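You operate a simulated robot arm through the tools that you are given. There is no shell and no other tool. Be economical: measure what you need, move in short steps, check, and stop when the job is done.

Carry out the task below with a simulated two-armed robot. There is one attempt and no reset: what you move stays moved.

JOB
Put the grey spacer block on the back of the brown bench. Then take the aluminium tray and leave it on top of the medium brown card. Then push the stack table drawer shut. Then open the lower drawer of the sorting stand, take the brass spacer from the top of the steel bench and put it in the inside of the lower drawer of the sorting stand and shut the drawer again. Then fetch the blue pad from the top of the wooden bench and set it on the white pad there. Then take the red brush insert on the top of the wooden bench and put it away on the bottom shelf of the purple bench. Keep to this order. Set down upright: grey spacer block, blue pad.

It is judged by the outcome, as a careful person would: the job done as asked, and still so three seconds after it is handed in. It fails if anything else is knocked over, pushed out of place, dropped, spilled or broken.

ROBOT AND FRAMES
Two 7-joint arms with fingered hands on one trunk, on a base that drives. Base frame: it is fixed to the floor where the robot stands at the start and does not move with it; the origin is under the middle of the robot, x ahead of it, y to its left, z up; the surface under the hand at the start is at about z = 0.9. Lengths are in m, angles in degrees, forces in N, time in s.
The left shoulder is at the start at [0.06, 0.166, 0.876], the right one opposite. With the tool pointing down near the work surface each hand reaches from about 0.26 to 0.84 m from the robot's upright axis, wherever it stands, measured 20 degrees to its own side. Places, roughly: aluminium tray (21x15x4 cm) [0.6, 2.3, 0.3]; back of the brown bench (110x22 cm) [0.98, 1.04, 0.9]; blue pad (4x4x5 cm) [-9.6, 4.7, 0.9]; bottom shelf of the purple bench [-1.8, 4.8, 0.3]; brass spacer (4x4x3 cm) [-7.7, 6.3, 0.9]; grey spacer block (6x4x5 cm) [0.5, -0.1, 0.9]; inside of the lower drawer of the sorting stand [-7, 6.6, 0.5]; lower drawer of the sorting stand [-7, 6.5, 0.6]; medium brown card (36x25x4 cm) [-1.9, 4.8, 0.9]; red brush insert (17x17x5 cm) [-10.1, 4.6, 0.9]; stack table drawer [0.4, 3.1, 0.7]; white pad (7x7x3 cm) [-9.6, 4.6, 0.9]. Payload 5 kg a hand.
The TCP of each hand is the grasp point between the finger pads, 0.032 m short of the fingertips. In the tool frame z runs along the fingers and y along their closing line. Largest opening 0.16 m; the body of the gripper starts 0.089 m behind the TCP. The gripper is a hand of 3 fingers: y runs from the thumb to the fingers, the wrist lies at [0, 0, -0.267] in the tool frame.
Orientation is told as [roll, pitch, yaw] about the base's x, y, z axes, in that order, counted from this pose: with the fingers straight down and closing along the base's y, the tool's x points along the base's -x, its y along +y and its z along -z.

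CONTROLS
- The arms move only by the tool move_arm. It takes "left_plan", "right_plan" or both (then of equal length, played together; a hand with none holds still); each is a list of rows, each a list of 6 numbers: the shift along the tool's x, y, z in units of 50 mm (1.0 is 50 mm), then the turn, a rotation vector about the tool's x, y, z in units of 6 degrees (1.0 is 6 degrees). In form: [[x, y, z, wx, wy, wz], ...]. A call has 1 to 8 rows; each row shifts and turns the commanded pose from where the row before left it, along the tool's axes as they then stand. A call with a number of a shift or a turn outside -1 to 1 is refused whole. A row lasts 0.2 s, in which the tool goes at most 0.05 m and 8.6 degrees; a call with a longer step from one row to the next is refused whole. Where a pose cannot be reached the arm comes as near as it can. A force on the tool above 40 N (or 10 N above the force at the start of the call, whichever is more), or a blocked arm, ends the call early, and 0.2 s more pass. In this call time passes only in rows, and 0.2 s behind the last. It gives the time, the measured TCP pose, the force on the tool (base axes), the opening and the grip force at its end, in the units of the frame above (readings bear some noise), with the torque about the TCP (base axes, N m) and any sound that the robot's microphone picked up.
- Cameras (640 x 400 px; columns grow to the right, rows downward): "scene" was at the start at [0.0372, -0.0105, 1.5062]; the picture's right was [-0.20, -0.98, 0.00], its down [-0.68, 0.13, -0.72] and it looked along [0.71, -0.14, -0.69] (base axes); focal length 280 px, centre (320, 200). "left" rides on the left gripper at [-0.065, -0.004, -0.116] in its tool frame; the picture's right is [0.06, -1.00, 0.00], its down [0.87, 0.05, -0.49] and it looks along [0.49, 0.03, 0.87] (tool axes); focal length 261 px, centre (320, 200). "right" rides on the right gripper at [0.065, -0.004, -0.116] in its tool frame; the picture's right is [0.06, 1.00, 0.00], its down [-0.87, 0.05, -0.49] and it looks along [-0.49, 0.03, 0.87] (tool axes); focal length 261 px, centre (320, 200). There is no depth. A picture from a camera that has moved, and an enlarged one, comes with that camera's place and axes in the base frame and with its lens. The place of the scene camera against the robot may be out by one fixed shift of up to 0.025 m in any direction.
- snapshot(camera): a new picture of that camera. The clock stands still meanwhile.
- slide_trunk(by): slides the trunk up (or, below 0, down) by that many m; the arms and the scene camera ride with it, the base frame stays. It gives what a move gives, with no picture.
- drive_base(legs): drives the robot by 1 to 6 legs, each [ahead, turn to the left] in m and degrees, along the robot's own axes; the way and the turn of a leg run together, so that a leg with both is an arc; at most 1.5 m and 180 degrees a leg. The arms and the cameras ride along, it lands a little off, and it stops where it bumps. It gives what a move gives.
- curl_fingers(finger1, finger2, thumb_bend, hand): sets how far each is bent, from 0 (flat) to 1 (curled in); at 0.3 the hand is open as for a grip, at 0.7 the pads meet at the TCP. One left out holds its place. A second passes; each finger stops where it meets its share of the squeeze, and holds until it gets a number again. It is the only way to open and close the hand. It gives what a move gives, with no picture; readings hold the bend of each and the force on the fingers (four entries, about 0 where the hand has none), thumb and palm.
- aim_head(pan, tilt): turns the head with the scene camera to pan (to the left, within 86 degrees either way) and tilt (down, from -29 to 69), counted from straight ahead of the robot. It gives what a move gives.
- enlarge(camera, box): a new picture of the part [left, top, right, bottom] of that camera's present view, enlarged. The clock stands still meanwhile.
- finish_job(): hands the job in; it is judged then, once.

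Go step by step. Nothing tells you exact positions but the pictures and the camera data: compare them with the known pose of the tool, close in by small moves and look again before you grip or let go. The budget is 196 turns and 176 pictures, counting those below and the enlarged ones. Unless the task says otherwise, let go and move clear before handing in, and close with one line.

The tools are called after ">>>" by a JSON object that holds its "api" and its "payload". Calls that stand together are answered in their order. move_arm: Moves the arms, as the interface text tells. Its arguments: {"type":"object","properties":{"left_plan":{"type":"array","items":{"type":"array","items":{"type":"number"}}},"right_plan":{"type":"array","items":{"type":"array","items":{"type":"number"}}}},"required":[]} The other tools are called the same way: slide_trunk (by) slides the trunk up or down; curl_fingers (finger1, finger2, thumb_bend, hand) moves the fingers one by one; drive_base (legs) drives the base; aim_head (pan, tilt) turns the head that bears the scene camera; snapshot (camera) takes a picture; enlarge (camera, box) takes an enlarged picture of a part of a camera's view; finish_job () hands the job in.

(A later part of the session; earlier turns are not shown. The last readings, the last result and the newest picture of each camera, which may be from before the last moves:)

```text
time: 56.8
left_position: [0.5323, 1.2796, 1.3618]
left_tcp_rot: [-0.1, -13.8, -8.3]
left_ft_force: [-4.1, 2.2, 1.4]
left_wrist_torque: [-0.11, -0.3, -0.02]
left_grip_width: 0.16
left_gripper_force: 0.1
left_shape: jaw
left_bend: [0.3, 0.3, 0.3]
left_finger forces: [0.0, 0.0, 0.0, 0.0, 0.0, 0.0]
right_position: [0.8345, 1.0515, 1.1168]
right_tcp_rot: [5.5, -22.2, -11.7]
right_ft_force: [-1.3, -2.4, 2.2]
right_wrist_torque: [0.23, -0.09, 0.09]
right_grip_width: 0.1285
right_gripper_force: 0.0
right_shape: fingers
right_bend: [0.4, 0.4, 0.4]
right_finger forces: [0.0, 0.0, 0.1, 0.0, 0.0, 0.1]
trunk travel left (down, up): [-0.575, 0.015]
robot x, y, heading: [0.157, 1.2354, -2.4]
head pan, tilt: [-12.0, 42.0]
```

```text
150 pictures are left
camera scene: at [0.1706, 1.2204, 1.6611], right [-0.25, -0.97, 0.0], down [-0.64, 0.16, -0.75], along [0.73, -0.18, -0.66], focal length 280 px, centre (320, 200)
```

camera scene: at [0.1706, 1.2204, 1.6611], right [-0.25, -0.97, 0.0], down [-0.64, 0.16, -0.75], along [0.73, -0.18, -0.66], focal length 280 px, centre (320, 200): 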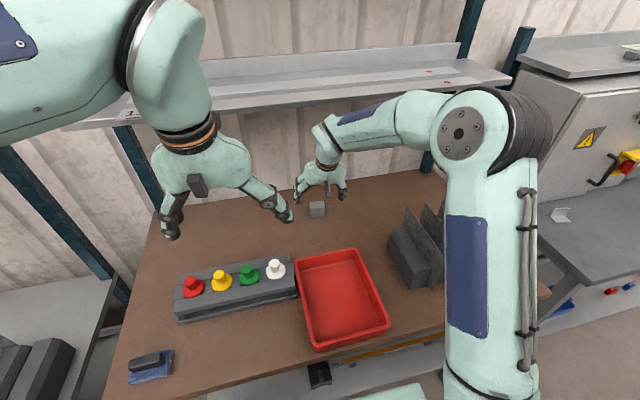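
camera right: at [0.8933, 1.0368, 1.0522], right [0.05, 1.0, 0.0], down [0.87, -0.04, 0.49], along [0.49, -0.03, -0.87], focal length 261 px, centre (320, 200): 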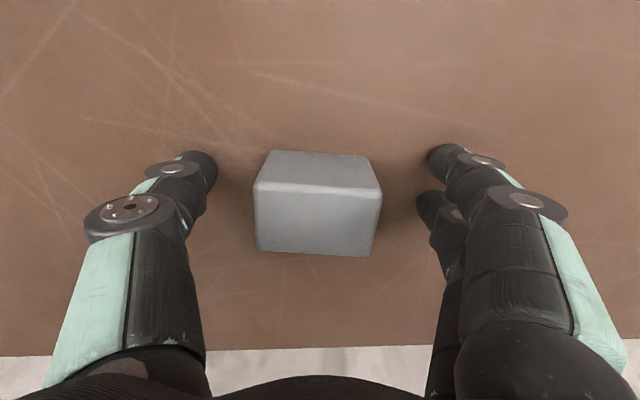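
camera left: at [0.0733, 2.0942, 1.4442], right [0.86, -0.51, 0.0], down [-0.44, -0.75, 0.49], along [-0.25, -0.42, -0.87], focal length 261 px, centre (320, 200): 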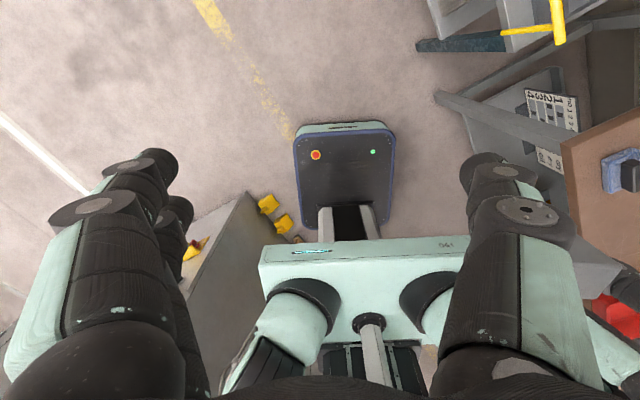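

The body is level again and the wrist is clear of the shelf (x ≈ 0.73). I'll withdraw the right hand straight back, well away from the shelf.

>>> {"api": "move_arm", "payload": {"right_plan": [[0.4, 0, -0.16, 0, 0, 0], [0.7, 0, -0.28, 0, 0, 0], [0.8, 0, -0.32, 0, 0, 0]]}}

>>> {"api": "snapshot", "payload": {"camera": "scene"}}

```text
time: 57.4
left_position: [0.3819, 1.3196, 1.3671]
left_tcp_rot: [2.4, -20.6, -6.0]
left_ft_force: [5.1, -0.4, 0.2]
left_wrist_torque: [-0.01, 0.4, 0.0]
left_grip_width: 0.1599
left_gripper_force: 0.0
left_shape: jaw
left_bend: [0.3, 0.3, 0.3]
left_finger forces: [0.1, 0.1, 0.0, 0.1, 0.0, 0.0]
right_position: [0.7045, 1.085, 1.1931]
right_tcp_rot: [5.9, -32.5, -7.0]
right_ft_force: [1.9, 1.5, -1.7]
right_wrist_torque: [-0.07, 0.23, -0.04]
right_grip_width: 0.1287
right_gripper_force: 0.1
right_shape: fingers
right_bend: [0.4, 0.4, 0.4]
right_finger forces: [0.0, 0.0, 0.0, 0.0, 0.0, 0.0]
trunk travel left (down, up): [-0.575, 0.015]
robot x, y, heading: [0.1559, 1.2296, -2.2]
head pan, tilt: [-12.0, 42.0]
stopped in row 3 (right hand): the arm was blocked; the commanded pose is now the measured one
```

```text
149 pictures are left
camera scene: at [0.261, 1.2223, 1.6641], right [-0.22, -0.98, 0.01], down [-0.67, 0.14, -0.73], along [0.71, -0.17, -0.68], focal length 280 px, centre (320, 200)
```

scene: 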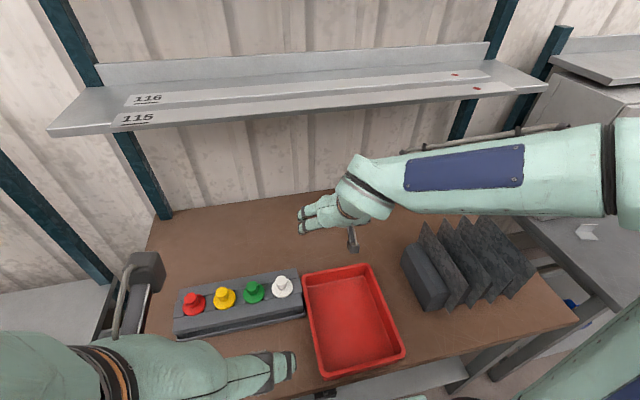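

The body is still rocking from the arm motion. I'll let it settle and lower the trunk a little for stability, since the hands are high above everything.

>>> {"api": "aim_head", "payload": {"pan": -10, "tilt": 40}}

>>> {"api": "slide_trunk", "payload": {"by": -0.03}}

>>> {"api": "snapshot", "payload": {"camera": "scene"}}

```text
time: 58.0
left_position: [0.4584, 1.2894, 1.3643]
left_tcp_rot: [0.9, -17.6, -8.4]
left_ft_force: [-1.6, 0.4, -2.0]
left_wrist_torque: [-0.1, -0.27, 0.07]
left_grip_width: 0.16
left_gripper_force: 0.0
left_shape: jaw
left_bend: [0.3, 0.3, 0.3]
left_finger forces: [0.1, 0.0, 0.0, 0.0, 0.0, 0.0]
right_position: [0.7599, 1.066, 1.1443]
right_tcp_rot: [5.8, -28.0, -9.9]
right_ft_force: [-1.5, -0.8, -5.6]
right_wrist_torque: [-0.01, -0.38, -0.04]
right_grip_width: 0.1284
right_gripper_force: 0.1
right_shape: fingers
right_bend: [0.4, 0.4, 0.4]
right_finger forces: [0.0, 0.1, 0.0, 0.0, 0.0, 0.0]
trunk travel left (down, up): [-0.575, 0.015]
robot x, y, heading: [0.1582, 1.2373, -2.2]
head pan, tilt: [-10.0, 40.0]
```

```text
time: 58.7
left_position: [0.2802, 1.3111, 1.3574]
left_tcp_rot: [1.5, -24.8, -6.5]
left_ft_force: [-2.1, -2.4, 1.9]
left_wrist_torque: [0.23, -0.18, 0.02]
left_grip_width: 0.1602
left_gripper_force: 0.2
left_shape: jaw
left_bend: [0.3, 0.3, 0.3]
left_finger forces: [0.0, 0.0, 0.0, 0.1, 0.0, 0.0]
right_position: [0.5975, 1.074, 1.1983]
right_tcp_rot: [7.5, -36.5, -10.1]
right_ft_force: [1.1, 1.0, 1.6]
right_wrist_torque: [-0.1, 0.2, -0.06]
right_grip_width: 0.1287
right_gripper_force: 0.1
right_shape: fingers
right_bend: [0.4, 0.4, 0.4]
right_finger forces: [0.1, 0.0, 0.0, 0.0, 0.0, 0.1]
trunk travel left (down, up): [-0.546, 0.044]
robot x, y, heading: [0.1605, 1.2396, -2.1]
head pan, tilt: [-10.0, 40.0]
stopped: the arm was blocked; the commanded pose is now the measured one
```

```text
148 pictures are left
camera scene: at [0.1323, 1.2312, 1.635], right [-0.14, -0.99, 0.0], down [-0.63, 0.09, -0.77], along [0.76, -0.11, -0.64], focal length 280 px, centre (320, 200)
```

scene: 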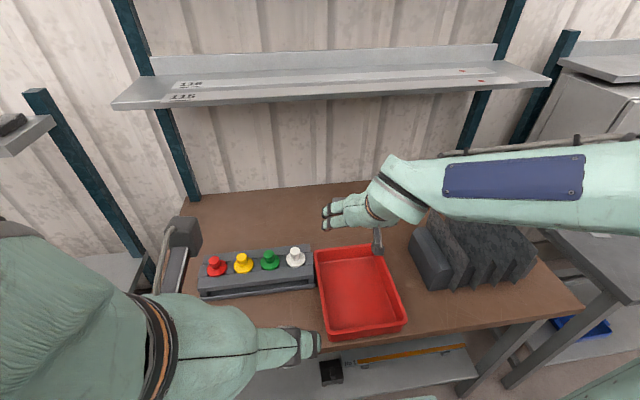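

Still rocking. I'll just wait via tiny head moves until the readings are steady.

>>> {"api": "aim_head", "payload": {"pan": 10, "tilt": 40}}

>>> {"api": "aim_head", "payload": {"pan": -10, "tilt": 40}}

>>> {"api": "snapshot", "payload": {"camera": "scene"}}

```text
time: 59.5
left_position: [0.317, 1.3027, 1.3498]
left_tcp_rot: [1.6, -24.3, -8.2]
left_ft_force: [-3.0, -1.6, -1.4]
left_wrist_torque: [0.03, -0.31, -0.02]
left_grip_width: 0.1598
left_gripper_force: 0.1
left_shape: jaw
left_bend: [0.3, 0.3, 0.3]
left_finger forces: [0.0, 0.0, 0.1, 0.0, 0.0, 0.0]
right_position: [0.6352, 1.0728, 1.1746]
right_tcp_rot: [7.0, -34.4, -9.8]
right_ft_force: [-2.4, 0.1, -1.3]
right_wrist_torque: [-0.02, -0.28, -0.01]
right_grip_width: 0.1286
right_gripper_force: 0.0
right_shape: fingers
right_bend: [0.4, 0.4, 0.4]
right_finger forces: [0.0, 0.0, 0.1, 0.1, 0.0, 0.0]
trunk travel left (down, up): [-0.546, 0.044]
robot x, y, heading: [0.1592, 1.2332, -2.3]
head pan, tilt: [10.0, 40.0]
```

```text
time: 60.4
left_position: [0.3398, 1.2989, 1.353]
left_tcp_rot: [1.7, -23.1, -8.4]
left_ft_force: [-0.8, 0.5, -0.5]
left_wrist_torque: [-0.03, -0.06, -0.05]
left_grip_width: 0.16
left_gripper_force: 0.1
left_shape: jaw
left_bend: [0.3, 0.3, 0.3]
left_finger forces: [0.1, 0.0, 0.0, 0.1, 0.1, 0.0]
right_position: [0.6563, 1.0742, 1.1707]
right_tcp_rot: [6.9, -33.3, -9.8]
right_ft_force: [-0.7, 0.1, -0.8]
right_wrist_torque: [-0.01, -0.03, -0.01]
right_grip_width: 0.1281
right_gripper_force: 0.0
right_shape: fingers
right_bend: [0.4, 0.4, 0.4]
right_finger forces: [0.1, 0.0, 0.0, 0.0, 0.0, 0.0]
trunk travel left (down, up): [-0.546, 0.044]
robot x, y, heading: [0.1576, 1.237, -2.2]
head pan, tilt: [-10.0, 40.0]
```

```text
147 pictures are left
camera scene: at [0.1919, 1.2255, 1.6327], right [-0.19, -0.98, 0.0], down [-0.63, 0.12, -0.77], along [0.76, -0.15, -0.64], focal length 280 px, centre (320, 200)
```

scene: 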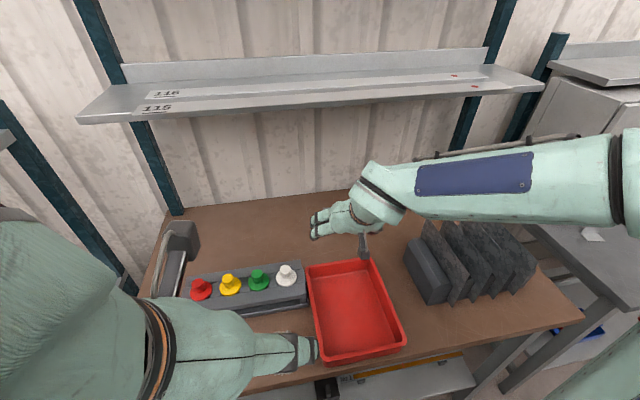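

Settled and level now. I'll back the base off the bench before straightening the hands.

>>> {"api": "drive_base", "payload": {"legs": [[-0.25, 2]]}}

>>> {"api": "snapshot", "payload": {"camera": "scene"}}

```text
time: 62.2
left_position: [0.0945, 1.3116, 1.354]
left_tcp_rot: [1.5, -22.9, -6.4]
left_ft_force: [-0.3, 0.7, 1.2]
left_wrist_torque: [0.02, -0.04, -0.02]
left_grip_width: 0.1601
left_gripper_force: 0.0
left_shape: jaw
left_bend: [0.3, 0.3, 0.3]
left_finger forces: [0.0, 0.0, 0.0, 0.1, 0.0, 0.0]
right_position: [0.418, 1.0942, 1.1677]
right_tcp_rot: [6.8, -33.1, -8.0]
right_ft_force: [-1.0, -0.4, 0.3]
right_wrist_torque: [0.0, -0.01, 0.03]
right_grip_width: 0.1283
right_gripper_force: 0.1
right_shape: fingers
right_bend: [0.4, 0.4, 0.4]
right_finger forces: [0.0, 0.0, 0.1, 0.0, 0.1, 0.0]
trunk travel left (down, up): [-0.546, 0.044]
robot x, y, heading: [-0.0908, 1.2386, -0.8]
head pan, tilt: [-10.0, 40.0]
```

```text
146 pictures are left
camera scene: at [-0.0503, 1.2314, 1.6324], right [-0.17, -0.99, 0.0], down [-0.63, 0.11, -0.77], along [0.76, -0.13, -0.64], focal length 280 px, centre (320, 200)
```

scene: 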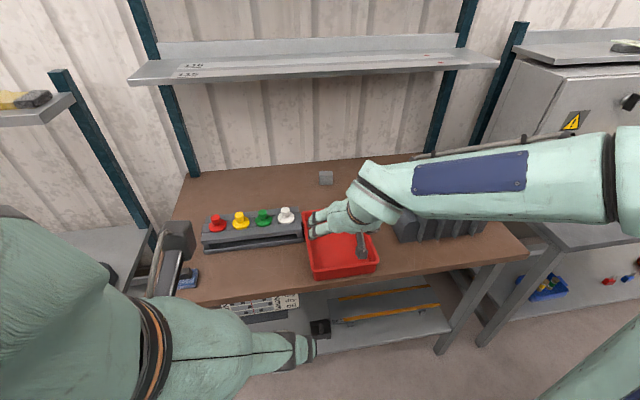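

The block stands upright on the back of the bench. I'll straighten both hands.

>>> {"api": "move_arm", "payload": {"left_plan": [[0, 0, 0, 0.04, 0.63, -0.15], [0, 0, 0, 0.04, 0.63, -0.15], [0, 0, 0, 0.04, 0.63, -0.15], [0, 0, 0, 0.04, 0.63, -0.15], [0, 0, 0, 0.04, 0.63, -0.15], [0, 0, 0, 0.04, 0.63, -0.15]], "right_plan": [[0.3, 0, -0.3, 0.19, 0.92, -0.2], [0.3, 0, -0.3, 0.19, 0.92, -0.2], [0.3, 0, -0.3, 0.19, 0.92, -0.2], [0.3, 0, -0.3, 0.19, 0.92, -0.2], [0.3, 0, -0.3, 0.19, 0.92, -0.2], [0.3, 0, -0.3, 0.19, 0.92, -0.2]]}}

>>> {"api": "aim_head", "payload": {"pan": 60, "tilt": 35}}

>>> {"api": "snapshot", "payload": {"camera": "scene"}}

```text
time: 63.6
left_position: [0.0966, 1.3134, 1.3522]
left_tcp_rot: [-1.1, -0.1, -0.7]
left_ft_force: [0.1, 0.9, 0.8]
left_wrist_torque: [0.02, 0.02, 0.0]
left_grip_width: 0.1599
left_gripper_force: 0.1
left_shape: jaw
left_bend: [0.3, 0.3, 0.3]
left_finger forces: [0.1, 0.0, 0.0, 0.0, 0.0, 0.0]
right_position: [0.3055, 1.0973, 1.2208]
right_tcp_rot: [-2.7, 0.1, 0.8]
right_ft_force: [-0.6, -0.1, 0.5]
right_wrist_torque: [0.0, 0.03, -0.01]
right_grip_width: 0.1284
right_gripper_force: 0.0
right_shape: fingers
right_bend: [0.4, 0.4, 0.4]
right_finger forces: [0.1, 0.2, 0.0, 0.1, 0.0, 0.0]
trunk travel left (down, up): [-0.546, 0.044]
robot x, y, heading: [-0.0893, 1.2382, -0.3]
head pan, tilt: [-10.0, 40.0]
```

```text
time: 65.0
left_position: [0.0956, 1.3098, 1.3526]
left_tcp_rot: [-1.1, -0.2, -0.8]
left_ft_force: [-0.7, 0.3, 0.1]
left_wrist_torque: [-0.02, -0.01, -0.01]
left_grip_width: 0.16
left_gripper_force: 0.0
left_shape: jaw
left_bend: [0.3, 0.3, 0.3]
left_finger forces: [0.0, 0.0, 0.0, 0.0, 0.0, 0.1]
right_position: [0.3052, 1.0967, 1.2211]
right_tcp_rot: [-2.8, -0.1, 0.6]
right_ft_force: [0.2, -0.3, 0.3]
right_wrist_torque: [0.01, -0.01, 0.02]
right_grip_width: 0.1284
right_gripper_force: 0.0
right_shape: fingers
right_bend: [0.4, 0.4, 0.4]
right_finger forces: [0.0, 0.1, 0.1, 0.0, 0.0, 0.1]
trunk travel left (down, up): [-0.546, 0.044]
robot x, y, heading: [-0.0901, 1.238, -0.6]
head pan, tilt: [60.0, 35.0]
```

```text
145 pictures are left
camera scene: at [-0.088, 1.3214, 1.6397], right [0.86, -0.51, 0.0], down [-0.29, -0.49, -0.82], along [0.42, 0.71, -0.57], focal length 280 px, centre (320, 200)
```

scene: 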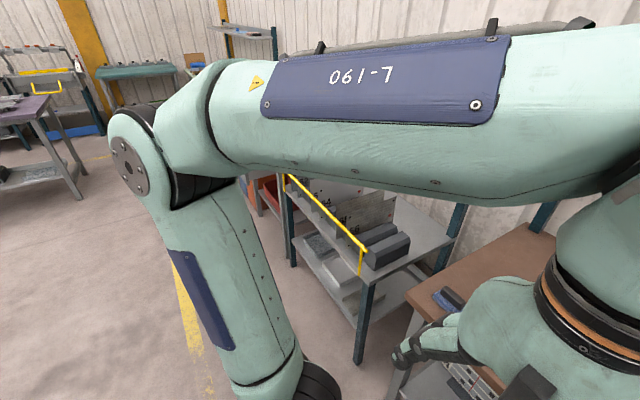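

Next is the tray on the low shelf of the rack table at about [0.6, 2.3]. I'll drive along the aisle and face that table.

>>> {"api": "drive_base", "payload": {"legs": [[0, 90], [1.0, 0], [0, -90]]}}

>>> {"api": "aim_head", "payload": {"pan": 0, "tilt": 45}}

>>> {"api": "snapshot", "payload": {"camera": "scene"}}

>>> {"api": "snapshot", "payload": {"camera": "right"}}

```text
time: 77.9
left_position: [0.1093, 2.3025, 1.3532]
left_tcp_rot: [-1.0, -0.3, 0.2]
left_ft_force: [0.3, -1.3, 0.0]
left_wrist_torque: [0.03, -0.01, 0.01]
left_grip_width: 0.1599
left_gripper_force: 0.0
left_shape: jaw
left_bend: [0.3, 0.3, 0.3]
left_finger forces: [0.1, 0.0, 0.1, 0.0, 0.1, 0.0]
right_position: [0.3229, 2.0913, 1.2211]
right_tcp_rot: [-2.8, -0.2, 1.5]
right_ft_force: [1.0, -0.2, 0.3]
right_wrist_torque: [0.01, 0.0, -0.01]
right_grip_width: 0.1284
right_gripper_force: 0.0
right_shape: fingers
right_bend: [0.4, 0.4, 0.4]
right_finger forces: [0.0, 0.0, 0.0, 0.0, 0.0, 0.1]
trunk travel left (down, up): [-0.546, 0.044]
robot x, y, heading: [-0.0715, 2.2208, 0.8]
head pan, tilt: [60.0, 35.0]
```

```text
time: 79.2
left_position: [0.1095, 2.3021, 1.3527]
left_tcp_rot: [-1.2, -0.2, 0.3]
left_ft_force: [0.5, 0.2, 0.9]
left_wrist_torque: [0.03, 0.0, -0.01]
left_grip_width: 0.1602
left_gripper_force: 0.1
left_shape: jaw
left_bend: [0.3, 0.3, 0.3]
left_finger forces: [0.1, 0.1, 0.0, 0.1, 0.0, 0.0]
right_position: [0.3234, 2.0914, 1.2214]
right_tcp_rot: [-2.7, 0.0, 1.7]
right_ft_force: [0.3, 0.0, 0.3]
right_wrist_torque: [-0.01, 0.03, 0.02]
right_grip_width: 0.1283
right_gripper_force: 0.1
right_shape: fingers
right_bend: [0.4, 0.4, 0.4]
right_finger forces: [0.0, 0.0, 0.1, 0.0, 0.0, 0.1]
trunk travel left (down, up): [-0.546, 0.044]
robot x, y, heading: [-0.0711, 2.2286, 0.6]
head pan, tilt: [0.0, 45.0]
```

```text
144 pictures are left
camera scene: at [-0.0357, 2.2332, 1.6249], right [0.01, -1.0, 0.0], down [-0.71, -0.01, -0.71], along [0.71, 0.01, -0.71], focal length 280 px, centre (320, 200)
```

scene: 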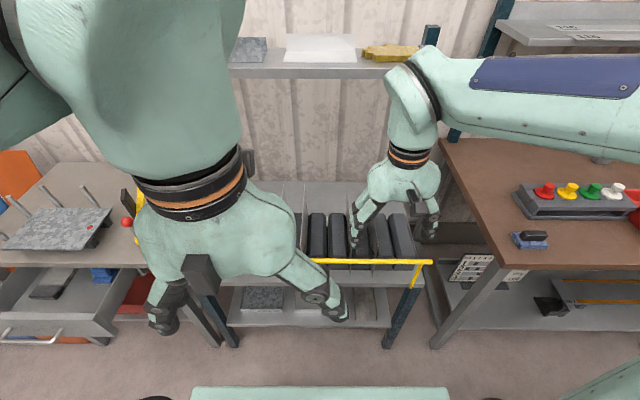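

```text
143 pictures are left
camera right: at [0.2577, 2.0911, 1.3365], right [-0.09, 0.99, -0.05], down [0.87, 0.1, 0.49], along [0.49, 0.0, -0.87], focal length 261 px, centre (320, 200)
```

right: 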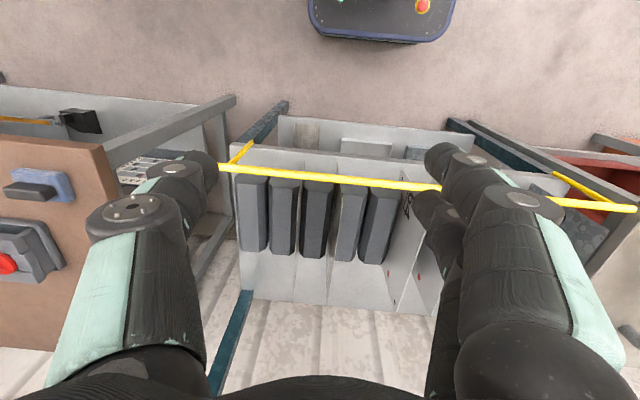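

The lower shelf holds several items under the rack. I'll pull the hands back and apart, lower the trunk, and look under the top.

>>> {"api": "move_arm", "payload": {"left_plan": [[0, 0.9, 0, 0, 0, 0], [0, 0.9, 0, 0, 0, 0], [0, 0.9, 0, 0, 0, 0], [0, 0.9, 0, 0, 0, 0]], "right_plan": [[0.6, -0.7, 0, 0, 0, 0], [0.6, -0.7, 0, 0, 0, 0], [0.6, -0.7, 0, 0, 0, 0], [0.2, -0.7, 0, 0, 0, 0]]}}

>>> {"api": "slide_trunk", "payload": {"by": -0.4}}

>>> {"api": "snapshot", "payload": {"camera": "scene"}}

```text
time: 80.2
left_position: [0.1079, 2.4813, 1.3506]
left_tcp_rot: [-1.1, -0.2, 0.2]
left_ft_force: [0.1, 0.8, -0.5]
left_wrist_torque: [0.0, 0.0, -0.03]
left_grip_width: 0.1599
left_gripper_force: 0.1
left_shape: jaw
left_bend: [0.3, 0.3, 0.3]
left_finger forces: [0.1, 0.1, 0.0, 0.0, 0.1, 0.1]
right_position: [0.2264, 1.9463, 1.2279]
right_tcp_rot: [-2.7, -0.1, 1.5]
right_ft_force: [0.3, 0.5, -0.4]
right_wrist_torque: [0.03, 0.02, 0.0]
right_grip_width: 0.1285
right_gripper_force: 0.1
right_shape: fingers
right_bend: [0.4, 0.4, 0.4]
right_finger forces: [0.0, 0.0, 0.0, 0.0, 0.0, 0.1]
trunk travel left (down, up): [-0.546, 0.044]
robot x, y, heading: [-0.0758, 2.2273, 0.9]
head pan, tilt: [0.0, 45.0]
```

```text
time: 84.1
left_position: [0.1083, 2.4815, 0.9503]
left_tcp_rot: [-1.1, -0.2, 0.2]
left_ft_force: [-0.6, -0.1, -0.1]
left_wrist_torque: [0.0, 0.01, 0.01]
left_grip_width: 0.1599
left_gripper_force: 0.0
left_shape: jaw
left_bend: [0.3, 0.3, 0.3]
left_finger forces: [0.1, 0.0, 0.0, 0.0, 0.0, 0.0]
right_position: [0.2262, 1.9474, 0.8262]
right_tcp_rot: [-2.8, -0.1, 1.5]
right_ft_force: [0.5, 0.0, -0.1]
right_wrist_torque: [-0.02, 0.03, 0.01]
right_grip_width: 0.1285
right_gripper_force: 0.1
right_shape: fingers
right_bend: [0.4, 0.4, 0.4]
right_finger forces: [0.1, 0.0, 0.0, 0.0, 0.1, 0.0]
trunk travel left (down, up): [-0.146, 0.444]
robot x, y, heading: [-0.0737, 2.2285, 0.8]
head pan, tilt: [0.0, 45.0]
```

```text
142 pictures are left
camera scene: at [-0.0358, 2.2331, 1.2249], right [0.01, -1.0, 0.0], down [-0.71, -0.01, -0.71], along [0.71, 0.01, -0.71], focal length 280 px, centre (320, 200)
```

scene: 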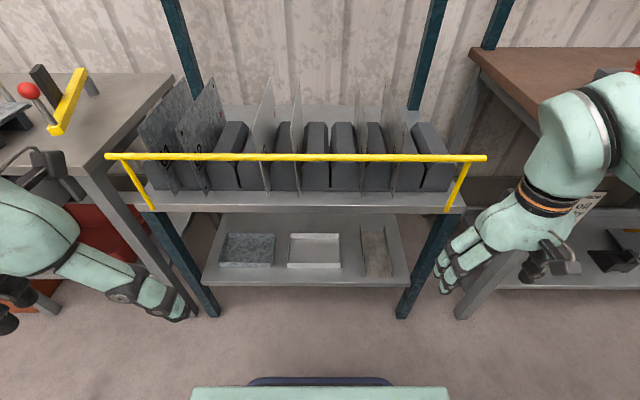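

Three trays lie on the lower shelf; the middle one, at about [0.61, 2.27], fits the given place. Zooming in to confirm.

>>> {"api": "enlarge", "payload": {"camera": "scene", "box": [190, 200, 430, 350]}}

>>> {"api": "aim_head", "payload": {"pan": 70, "tilt": 30}}

>>> {"api": "snapshot", "payload": {"camera": "scene"}}

```text
2.67 times, centred on (310, 275) of scene
camera zoom: at [-0.0358, 2.2331, 1.2249], right [0.01, -1.0, 0.0], down [-0.71, -0.01, -0.71], along [0.71, 0.01, -0.71], focal length 746 px, centre (347, 0)
```

zoom: 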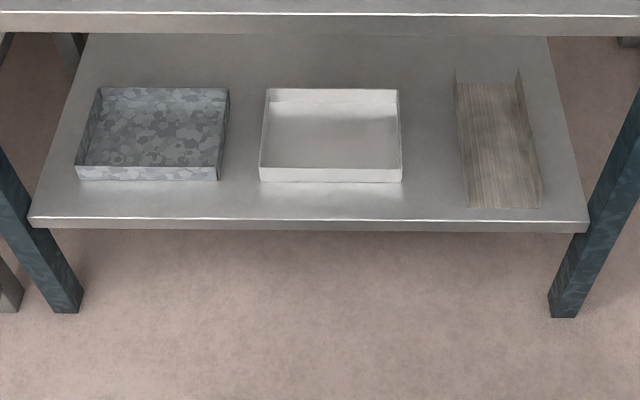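

```text
time: 85.5
left_position: [0.109, 2.4802, 0.9515]
left_tcp_rot: [-1.1, -0.3, 0.2]
left_ft_force: [1.0, 0.2, 0.3]
left_wrist_torque: [0.01, -0.01, 0.01]
left_grip_width: 0.16
left_gripper_force: 0.1
left_shape: jaw
left_bend: [0.3, 0.3, 0.3]
left_finger forces: [0.0, 0.0, 0.1, 0.0, 0.1, 0.0]
right_position: [0.2272, 1.9471, 0.8269]
right_tcp_rot: [-2.8, -0.1, 1.6]
right_ft_force: [0.2, 0.4, -0.3]
right_wrist_torque: [-0.01, -0.01, -0.02]
right_grip_width: 0.1286
right_gripper_force: 0.1
right_shape: fingers
right_bend: [0.4, 0.4, 0.4]
right_finger forces: [0.0, 0.0, 0.1, 0.0, 0.0, 0.0]
trunk travel left (down, up): [-0.146, 0.444]
robot x, y, heading: [-0.0689, 2.2234, 0.5]
head pan, tilt: [70.0, 30.0]
```

```text
140 pictures are left
camera scene: at [-0.087, 2.3176, 1.2474], right [0.94, -0.33, 0.0], down [-0.17, -0.47, -0.87], along [0.29, 0.82, -0.5], focal length 280 px, centre (320, 200)
```

scene: 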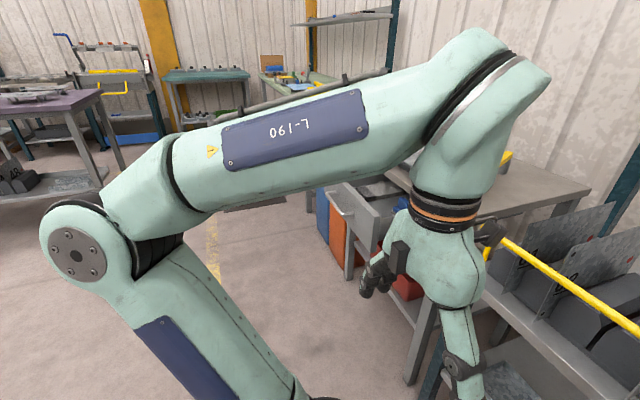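

The middle bright tray is the aluminium one (about [0.63, 2.26], shelf z ≈ 0.28). I'll take it with both hands, pinching its side walls with the fingers pitched forward-down at 45°, so first I lower the trunk and pitch the hands.

>>> {"api": "slide_trunk", "payload": {"by": -0.1}}

>>> {"api": "move_arm", "payload": {"left_plan": [[-0.55, 0, 0.58, 0, -0.9375, 0], [-0.49, 0, 0.63, 0, -0.9375, 0], [-0.426, 0, 0.676, 0, -0.9375, 0], [-0.358, 0, 0.715, 0, -0.9375, 0], [-0.286, 0, 0.747, 0, -0.9375, 0], [-0.212, 0, 0.771, 0, -0.9375, 0], [-0.135, 0, 0.788, 0, -0.9375, 0], [-0.057, 0, 0.797, 0, -0.9375, 0]], "right_plan": [[-0.26, 0.33, 0.27, 0, -0.9375, 0], [-0.232, 0.33, 0.294, 0, -0.9375, 0], [-0.202, 0.33, 0.316, 0, -0.9375, 0], [-0.171, 0.33, 0.334, 0, -0.9375, 0], [-0.137, 0.33, 0.349, 0, -0.9375, 0], [-0.102, 0.33, 0.36, 0, -0.9375, 0], [-0.066, 0.33, 0.369, 0, -0.9375, 0], [-0.03, 0.33, 0.374, 0, -0.9375, 0]]}}

>>> {"api": "curl_fingers", "payload": {"hand": "left", "finger1": 0.58, "finger2": 0.58, "thumb_bend": 0.58}}

>>> {"api": "curl_fingers", "payload": {"hand": "right", "finger1": 0.58, "finger2": 0.58, "thumb_bend": 0.58}}

>>> {"api": "aim_head", "payload": {"pan": 0, "tilt": 45}}

>>> {"api": "snapshot", "payload": {"camera": "scene"}}

>>> {"api": "snapshot", "payload": {"camera": "left"}}

>>> {"api": "snapshot", "payload": {"camera": "right"}}

```text
time: 86.8
left_position: [0.1094, 2.4796, 0.8503]
left_tcp_rot: [-1.1, -0.3, 0.2]
left_ft_force: [-0.1, 0.6, -0.1]
left_wrist_torque: [-0.01, -0.01, -0.01]
left_grip_width: 0.1601
left_gripper_force: 0.0
left_shape: jaw
left_bend: [0.3, 0.3, 0.3]
left_finger forces: [0.0, 0.1, 0.0, 0.0, 0.1, 0.1]
right_position: [0.2265, 1.948, 0.727]
right_tcp_rot: [-2.8, -0.1, 1.6]
right_ft_force: [-0.8, 0.4, 0.1]
right_wrist_torque: [0.0, 0.02, -0.04]
right_grip_width: 0.1284
right_gripper_force: 0.2
right_shape: fingers
right_bend: [0.4, 0.4, 0.4]
right_finger forces: [0.0, 0.1, 0.0, 0.1, 0.0, 0.0]
trunk travel left (down, up): [-0.046, 0.544]
robot x, y, heading: [-0.0752, 2.2281, 0.7]
head pan, tilt: [70.0, 30.0]
```

```text
time: 88.6
left_position: [0.3736, 2.4902, 0.6782]
left_tcp_rot: [-1.7, -44.9, 1.3]
left_ft_force: [-1.4, 0.3, 0.6]
left_wrist_torque: [0.05, 0.01, -0.01]
left_grip_width: 0.16
left_gripper_force: 0.0
left_shape: jaw
left_bend: [0.3, 0.3, 0.3]
left_finger forces: [0.0, 0.0, 0.0, 0.0, 0.0, 0.1]
left hand out of reach, approached as far as the arm can: row 6, 7, 8
right_position: [0.3739, 2.0955, 0.6673]
right_tcp_rot: [-3.9, -44.9, 4.4]
right_ft_force: [0.1, -1.3, -0.3]
right_wrist_torque: [-0.02, 0.01, 0.01]
right_grip_width: 0.1285
right_gripper_force: 0.1
right_shape: fingers
right_bend: [0.4, 0.4, 0.4]
right_finger forces: [0.0, 0.0, 0.0, 0.0, 0.0, 0.1]
right hand out of reach, approached as far as the arm can: row 6, 7, 8
trunk travel left (down, up): [-0.046, 0.544]
robot x, y, heading: [-0.0754, 2.2272, 0.6]
head pan, tilt: [70.0, 30.0]
```

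```text
time: 89.6
left_position: [0.3742, 2.4891, 0.6793]
left_tcp_rot: [-1.5, -44.9, 1.3]
left_ft_force: [-0.2, -0.5, -0.2]
left_wrist_torque: [0.0, 0.01, 0.02]
left_grip_width: 0.0599
left_gripper_force: 0.1
left_shape: fingers
left_bend: [0.57, 0.57, 0.57]
left_finger forces: [0.0, 0.0, 0.0, 0.0, 0.1, 0.0]
right_position: [0.3736, 2.0961, 0.6663]
right_tcp_rot: [-3.9, -44.8, 4.3]
right_ft_force: [-1.8, 0.4, -0.5]
right_wrist_torque: [-0.02, 0.02, 0.0]
right_grip_width: 0.1281
right_gripper_force: 0.0
right_shape: fingers
right_bend: [0.4, 0.4, 0.4]
right_finger forces: [0.1, 0.0, 0.1, 0.0, 0.0, 0.0]
trunk travel left (down, up): [-0.046, 0.544]
robot x, y, heading: [-0.0739, 2.2271, 0.9]
head pan, tilt: [70.0, 30.0]
```

```text
time: 90.6
left_position: [0.3755, 2.4897, 0.6795]
left_tcp_rot: [-1.6, -44.9, 1.3]
left_ft_force: [0.7, -0.2, -0.2]
left_wrist_torque: [0.0, 0.0, -0.01]
left_grip_width: 0.0601
left_gripper_force: 0.0
left_shape: fingers
left_bend: [0.57, 0.57, 0.57]
left_finger forces: [0.0, 0.1, 0.0, 0.1, 0.0, 0.0]
right_position: [0.3726, 2.0945, 0.6667]
right_tcp_rot: [-3.9, -44.7, 4.2]
right_ft_force: [0.1, 0.0, -0.3]
right_wrist_torque: [0.0, -0.01, 0.02]
right_grip_width: 0.06
right_gripper_force: 0.1
right_shape: fingers
right_bend: [0.57, 0.57, 0.57]
right_finger forces: [0.0, 0.0, 0.1, 0.1, 0.0, 0.0]
trunk travel left (down, up): [-0.046, 0.544]
robot x, y, heading: [-0.0779, 2.2268, 0.8]
head pan, tilt: [70.0, 30.0]
```

```text
time: 92.0
left_position: [0.3746, 2.4892, 0.6791]
left_tcp_rot: [-1.6, -45.0, 1.3]
left_ft_force: [-0.4, 0.4, -0.1]
left_wrist_torque: [-0.01, 0.01, 0.03]
left_grip_width: 0.0602
left_gripper_force: 0.1
left_shape: fingers
left_bend: [0.57, 0.57, 0.57]
left_finger forces: [0.1, 0.1, 0.0, 0.1, 0.0, 0.0]
right_position: [0.3731, 2.0944, 0.6657]
right_tcp_rot: [-3.9, -44.8, 4.3]
right_ft_force: [0.6, -0.2, 0.2]
right_wrist_torque: [0.0, 0.01, -0.04]
right_grip_width: 0.0597
right_gripper_force: 0.0
right_shape: fingers
right_bend: [0.57, 0.57, 0.57]
right_finger forces: [0.0, 0.0, 0.0, 0.0, 0.1, 0.1]
trunk travel left (down, up): [-0.046, 0.544]
robot x, y, heading: [-0.0716, 2.2253, 0.5]
head pan, tilt: [0.0, 45.0]
```

```text
139 pictures are left
camera scene: at [-0.0358, 2.2332, 1.1249], right [0.01, -1.0, 0.0], down [-0.71, -0.01, -0.71], along [0.71, 0.01, -0.71], focal length 280 px, centre (320, 200)
```

scene: 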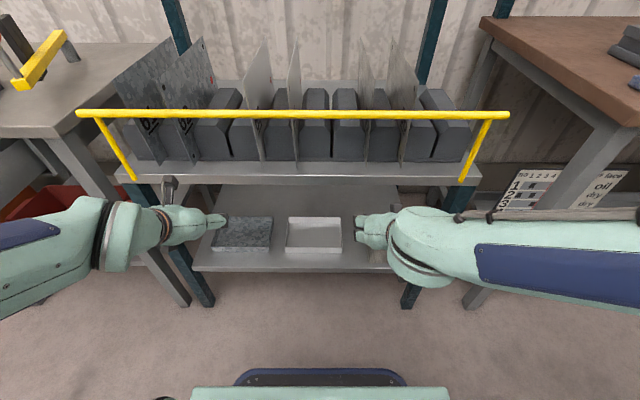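

```text
138 pictures are left
camera left: at [0.3383, 2.4873, 0.8081], right [-0.04, -1.0, -0.02], down [-0.96, 0.05, -0.27], along [0.27, 0.01, -0.96], focal length 261 px, centre (320, 200)
```

left: 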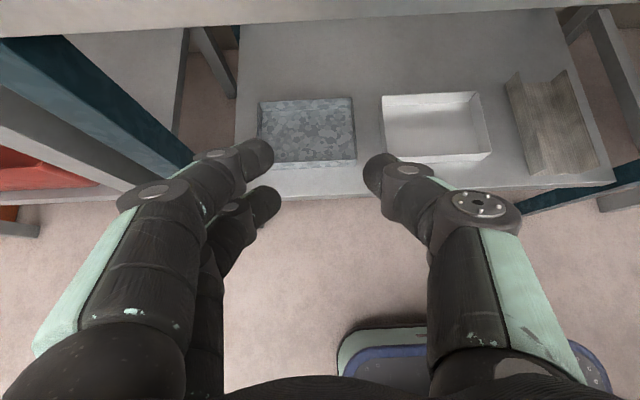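

```text
137 pictures are left
camera right: at [0.2458, 2.0882, 0.7028], right [-0.07, 0.99, -0.09], down [0.27, 0.11, 0.96], along [0.96, 0.04, -0.27], focal length 261 px, centre (320, 200)
```

right: 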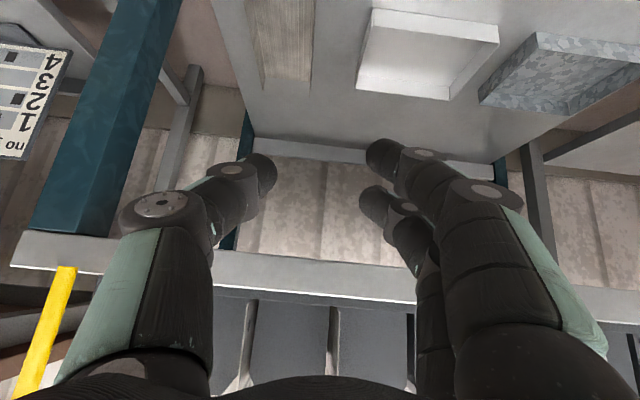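

The wrist view shows the tray well, so I'll enlarge it for exact edges.

>>> {"api": "enlarge", "payload": {"camera": "left", "box": [240, 70, 560, 270]}}

```text
2.00 times, centred on (400, 170) of left
camera zoom: at [0.3383, 2.4873, 0.8081], right [-0.04, -1.0, -0.02], down [-0.96, 0.05, -0.27], along [0.27, 0.01, -0.96], focal length 521 px, centre (160, 260)
```

zoom: 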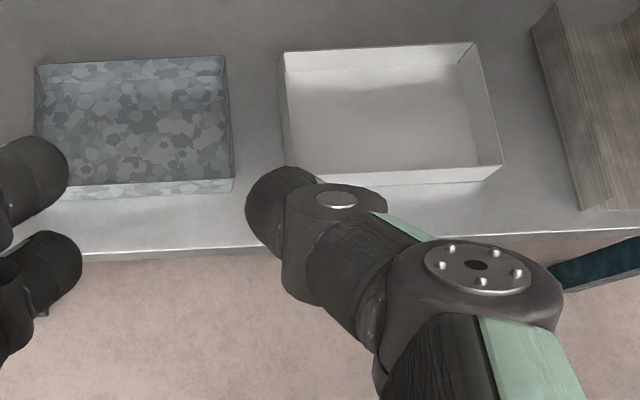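

Tray: x 0.562–0.705, side walls at y ≈ 2.353 and 2.141, rim z ≈ 0.32. I'll bring both hands down in front of it at the wall positions.

>>> {"api": "move_arm", "payload": {"left_plan": [[0.37, -0.389, 0.677, -0.11, 0, 0.15], [0.37, -0.389, 0.677, 0, 0, 0], [0.37, -0.389, 0.677, 0, 0, 0], [0.37, -0.389, 0.677, 0, 0, 0], [0.37, -0.389, 0.677, 0, 0, 0], [0.37, -0.389, 0.677, 0, 0, 0], [0.37, -0.389, 0.677, 0, 0, 0]], "right_plan": [[0.3415, 0.134, 0.6526, -0.14, 0, 0.507], [0.3415, 0.134, 0.6526, 0, 0, 0], [0.3415, 0.134, 0.6526, 0, 0, 0], [0.3415, 0.134, 0.6526, 0, 0, 0], [0.3415, 0.134, 0.6526, 0, 0, 0], [0.3415, 0.134, 0.6526, 0, 0, 0], [0.3415, 0.134, 0.6526, 0, 0, 0]]}}

>>> {"api": "snapshot", "payload": {"camera": "left"}}

>>> {"api": "snapshot", "payload": {"camera": "scene"}}

```text
time: 93.6
left_position: [0.4839, 2.3302, 0.4488]
left_tcp_rot: [-0.2, -46.0, -2.3]
left_ft_force: [0.5, 3.5, -1.7]
left_wrist_torque: [-0.25, -0.06, -0.22]
left_grip_width: 0.0593
left_gripper_force: 0.1
left_shape: fingers
left_bend: [0.57, 0.57, 0.57]
left_finger forces: [0.1, 0.1, 0.0, 0.1, 0.0, 0.0]
left hand out of reach, approached as far as the arm can: row 1, 2, 3
right_position: [0.4704, 2.1523, 0.4358]
right_tcp_rot: [0.1, -45.3, 0.1]
right_ft_force: [-0.8, 0.4, 0.5]
right_wrist_torque: [0.02, 0.01, 0.0]
right_grip_width: 0.0593
right_gripper_force: 0.1
right_shape: fingers
right_bend: [0.57, 0.57, 0.57]
right_finger forces: [0.0, 0.1, 0.0, 0.0, 0.0, 0.1]
right hand out of reach, approached as far as the arm can: row 1, 2, 3
trunk travel left (down, up): [-0.046, 0.544]
robot x, y, heading: [-0.0697, 2.2256, 0.8]
head pan, tilt: [0.0, 45.0]
```

```text
135 pictures are left
camera left: at [0.4449, 2.3275, 0.577], right [-0.09, -1.0, -0.04], down [-0.95, 0.1, -0.28], along [0.29, 0.02, -0.96], focal length 261 px, centre (320, 200)
```

left: 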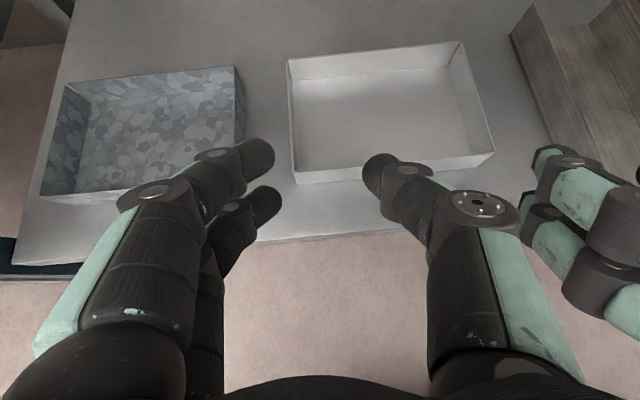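

```text
134 pictures are left
camera scene: at [-0.0362, 2.2337, 1.125], right [0.01, -1.0, 0.0], down [-0.71, -0.01, -0.71], along [0.71, 0.01, -0.71], focal length 280 px, centre (320, 200)
```

scene: 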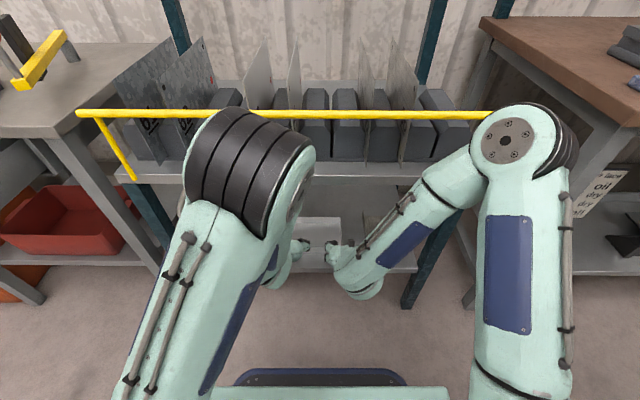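

The elbows are folded high and close to the yellow guard. I'll back the base 0.2 m so the arms work more stretched and stay clear of it.

>>> {"api": "drive_base", "payload": {"legs": [[-0.2, 0]]}}

>>> {"api": "snapshot", "payload": {"camera": "scene"}}

```text
time: 95.2
left_position: [0.2832, 2.3514, 0.4405]
left_tcp_rot: [0.0, -45.2, 0.1]
left_ft_force: [0.2, -0.4, -0.2]
left_wrist_torque: [-0.02, 0.01, 0.0]
left_grip_width: 0.0591
left_gripper_force: 0.0
left_shape: fingers
left_bend: [0.57, 0.57, 0.57]
left_finger forces: [0.1, 0.0, 0.0, 0.1, 0.0, 0.0]
right_position: [0.2672, 2.1497, 0.433]
right_tcp_rot: [-0.1, -45.2, 0.1]
right_ft_force: [1.1, 0.6, -0.9]
right_wrist_torque: [0.03, 0.02, 0.01]
right_grip_width: 0.0594
right_gripper_force: 0.1
right_shape: fingers
right_bend: [0.57, 0.57, 0.57]
right_finger forces: [0.0, 0.0, 0.0, 0.0, 0.0, 0.0]
trunk travel left (down, up): [-0.046, 0.544]
robot x, y, heading: [-0.2749, 2.2269, 0.6]
head pan, tilt: [0.0, 45.0]
```

```text
133 pictures are left
camera scene: at [-0.2374, 2.231, 1.1248], right [0.01, -1.0, 0.0], down [-0.71, -0.01, -0.71], along [0.71, 0.01, -0.71], focal length 280 px, centre (320, 200)
```

scene: 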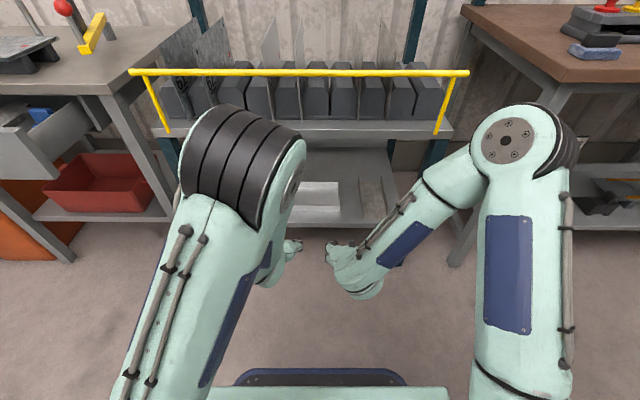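

Clear of the guard now. Extending both hands forward to just in front of the tray.

>>> {"api": "move_arm", "payload": {"left_plan": [[-0.5, 0.01, 0.727, 0, 0, 0], [-0.5, 0.01, 0.727, 0, 0, 0], [-0.5, 0.01, 0.727, 0, 0, 0], [-0.5, 0.01, 0.727, 0, 0, 0], [-0.5, 0.01, 0.727, 0, 0, 0]], "right_plan": [[-0.566, -0.034, 0.752, 0, 0, 0], [-0.566, -0.034, 0.752, 0, 0, 0], [-0.566, -0.034, 0.752, 0, 0, 0], [-0.566, -0.034, 0.752, 0, 0, 0], [-0.566, -0.034, 0.752, 0, 0, 0]]}}

>>> {"api": "snapshot", "payload": {"camera": "left"}}

>>> {"api": "snapshot", "payload": {"camera": "scene"}}

```text
time: 96.4
left_position: [0.4817, 2.3442, 0.4049]
left_tcp_rot: [0.3, -45.5, 0.0]
left_ft_force: [-0.4, -0.6, 1.1]
left_wrist_torque: [-0.01, 0.04, 0.01]
left_grip_width: 0.059
left_gripper_force: 0.0
left_shape: fingers
left_bend: [0.57, 0.57, 0.57]
left_finger forces: [0.0, 0.0, 0.0, 0.0, 0.1, 0.0]
left hand out of reach, approached as far as the arm can: row 5
right_position: [0.5018, 2.1431, 0.4035]
right_tcp_rot: [0.1, -45.1, 0.2]
right_ft_force: [-0.6, -0.2, 0.6]
right_wrist_torque: [0.0, 0.01, -0.02]
right_grip_width: 0.0596
right_gripper_force: 0.0
right_shape: fingers
right_bend: [0.57, 0.57, 0.57]
right_finger forces: [0.1, 0.0, 0.1, 0.0, 0.1, 0.0]
trunk travel left (down, up): [-0.046, 0.544]
robot x, y, heading: [-0.2733, 2.2239, 0.7]
head pan, tilt: [0.0, 45.0]
```

```text
132 pictures are left
camera left: at [0.4444, 2.3396, 0.5336], right [-0.04, -1.0, -0.05], down [-0.96, 0.05, -0.27], along [0.28, 0.03, -0.96], focal length 261 px, centre (320, 200)
```

left: 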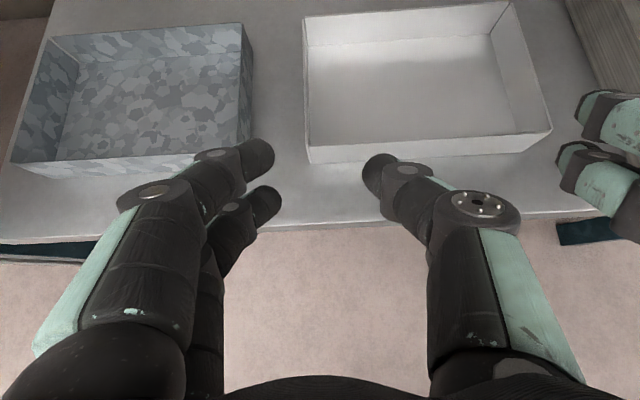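

```text
131 pictures are left
camera scene: at [-0.2378, 2.2311, 1.125], right [0.01, -1.0, 0.0], down [-0.71, -0.01, -0.71], along [0.71, 0.01, -0.71], focal length 280 px, centre (320, 200)
```

scene: 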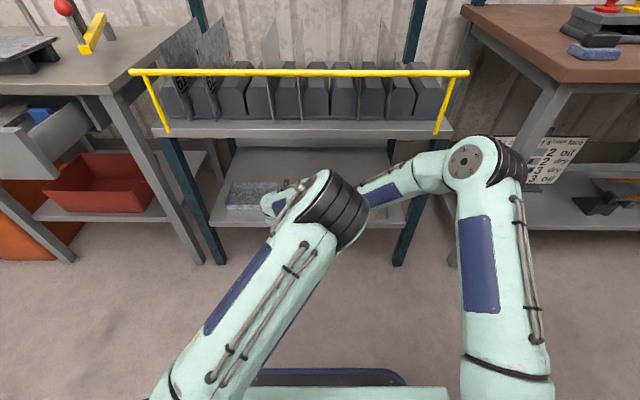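

The left arm meets a joint limit here, but driving the base forward with the arms held will carry the hands over the tray. I'll do that with a small trunk drop.

>>> {"api": "move_arm", "payload": {"left_plan": [[0, 0.17, 0, 0, 0, 0]], "right_plan": [[0, -0.07, 0, 0, 0, 0]]}}

>>> {"api": "drive_base", "payload": {"legs": [[0.13, 0]]}}

>>> {"api": "snapshot", "payload": {"camera": "scene"}}

>>> {"api": "snapshot", "payload": {"camera": "left"}}

>>> {"api": "snapshot", "payload": {"camera": "right"}}

```text
time: 96.8
left_position: [0.4782, 2.352, 0.4063]
left_tcp_rot: [0.3, -45.4, 0.0]
left_ft_force: [-0.4, 0.5, -0.6]
left_wrist_torque: [0.02, 0.01, 0.0]
left_grip_width: 0.0593
left_gripper_force: 0.0
left_shape: fingers
left_bend: [0.57, 0.57, 0.57]
left_finger forces: [0.1, 0.0, 0.1, 0.1, 0.1, 0.1]
left hand out of reach, approached as far as the arm can: row 1
right_position: [0.5005, 2.1392, 0.4005]
right_tcp_rot: [0.0, -45.0, 0.2]
right_ft_force: [0.0, -0.2, -0.4]
right_wrist_torque: [-0.01, -0.05, 0.0]
right_grip_width: 0.0594
right_gripper_force: 0.1
right_shape: fingers
right_bend: [0.57, 0.57, 0.57]
right_finger forces: [0.1, 0.0, 0.0, 0.0, 0.0, 0.0]
trunk travel left (down, up): [-0.046, 0.544]
robot x, y, heading: [-0.2753, 2.2264, 0.5]
head pan, tilt: [0.0, 45.0]
```

```text
time: 98.1
left_position: [0.6116, 2.3505, 0.4057]
left_tcp_rot: [0.2, -45.4, 0.0]
left_ft_force: [-1.0, -0.4, 0.2]
left_wrist_torque: [0.02, 0.05, -0.01]
left_grip_width: 0.0591
left_gripper_force: 0.0
left_shape: fingers
left_bend: [0.57, 0.57, 0.57]
left_finger forces: [0.0, 0.0, 0.0, 0.1, 0.0, 0.0]
right_position: [0.634, 2.1395, 0.4015]
right_tcp_rot: [0.0, -45.1, 0.1]
right_ft_force: [0.0, 0.4, -0.8]
right_wrist_torque: [0.0, 0.0, 0.01]
right_grip_width: 0.0595
right_gripper_force: 0.1
right_shape: fingers
right_bend: [0.57, 0.57, 0.57]
right_finger forces: [0.0, 0.0, 0.1, 0.0, 0.0, 0.0]
trunk travel left (down, up): [-0.046, 0.544]
robot x, y, heading: [-0.1415, 2.229, 0.7]
head pan, tilt: [0.0, 45.0]
```

```text
130 pictures are left
camera scene: at [-0.1043, 2.2324, 1.1248], right [0.01, -1.0, 0.0], down [-0.71, -0.01, -0.71], along [0.71, 0.01, -0.71], focal length 280 px, centre (320, 200)
```

scene: 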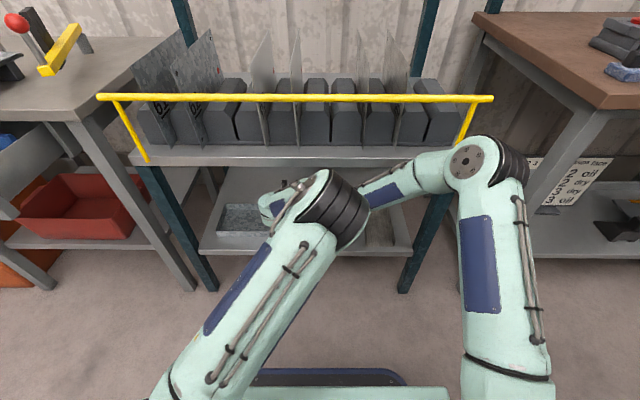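

```text
129 pictures are left
camera left: at [0.5746, 2.3462, 0.534], right [-0.04, -1.0, -0.05], down [-0.96, 0.05, -0.27], along [0.28, 0.03, -0.96], focal length 261 px, centre (320, 200)
```

left: 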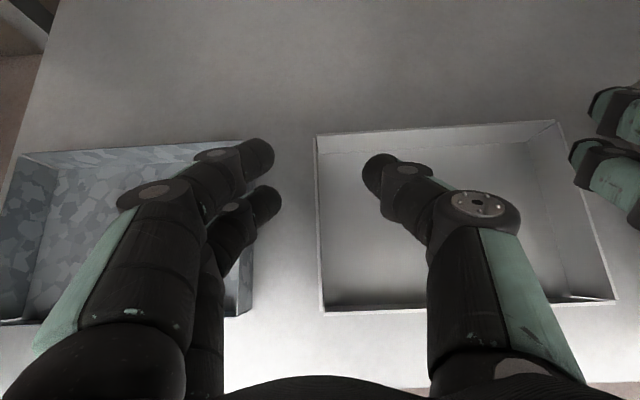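

```text
128 pictures are left
camera right: at [0.5052, 2.1352, 0.4375], right [-0.05, 1.0, -0.04], down [0.27, 0.05, 0.96], along [0.96, 0.03, -0.27], focal length 261 px, centre (320, 200)
```

right: 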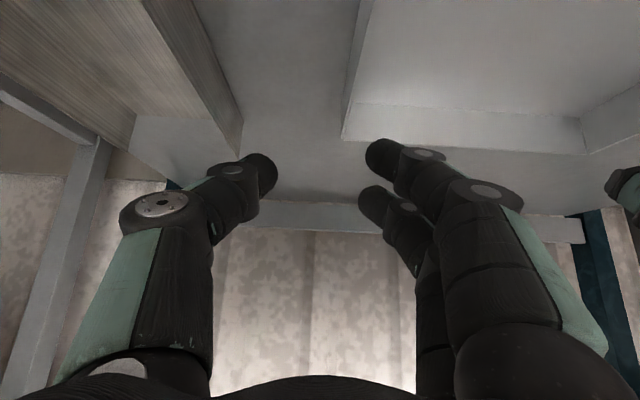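

The hands are over the tray. The two wrist views differ on the right wall by about 2 cm, so I'll zoom in to settle it.

>>> {"api": "enlarge", "payload": {"camera": "right", "box": [220, 0, 480, 162]}}

>>> {"api": "enlarge", "payload": {"camera": "left", "box": [230, 90, 640, 346]}}

```text
2.46 times, centred on (350, 81) of right
camera zoom: at [0.5052, 2.1352, 0.4375], right [-0.05, 1.0, -0.04], down [0.27, 0.05, 0.96], along [0.96, 0.03, -0.27], focal length 642 px, centre (246, 493)
```

zoom: 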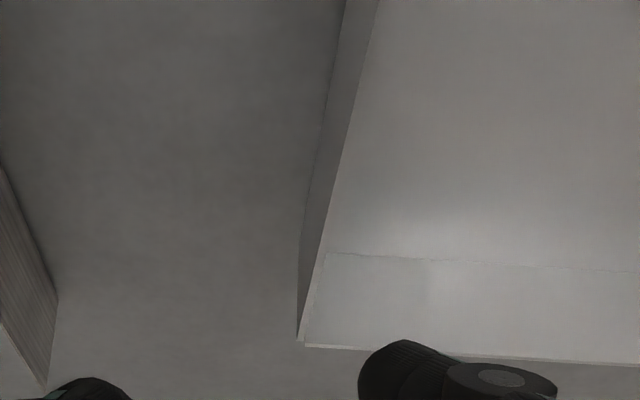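

```text
1.56 times, centred on (435, 218) of left
camera zoom: at [0.5746, 2.3462, 0.534], right [-0.04, -1.0, -0.05], down [-0.96, 0.05, -0.27], along [0.28, 0.03, -0.96], focal length 407 px, centre (140, 172)
```

zoom: 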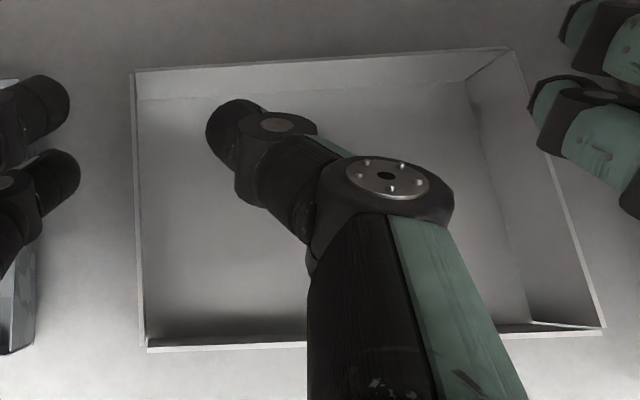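

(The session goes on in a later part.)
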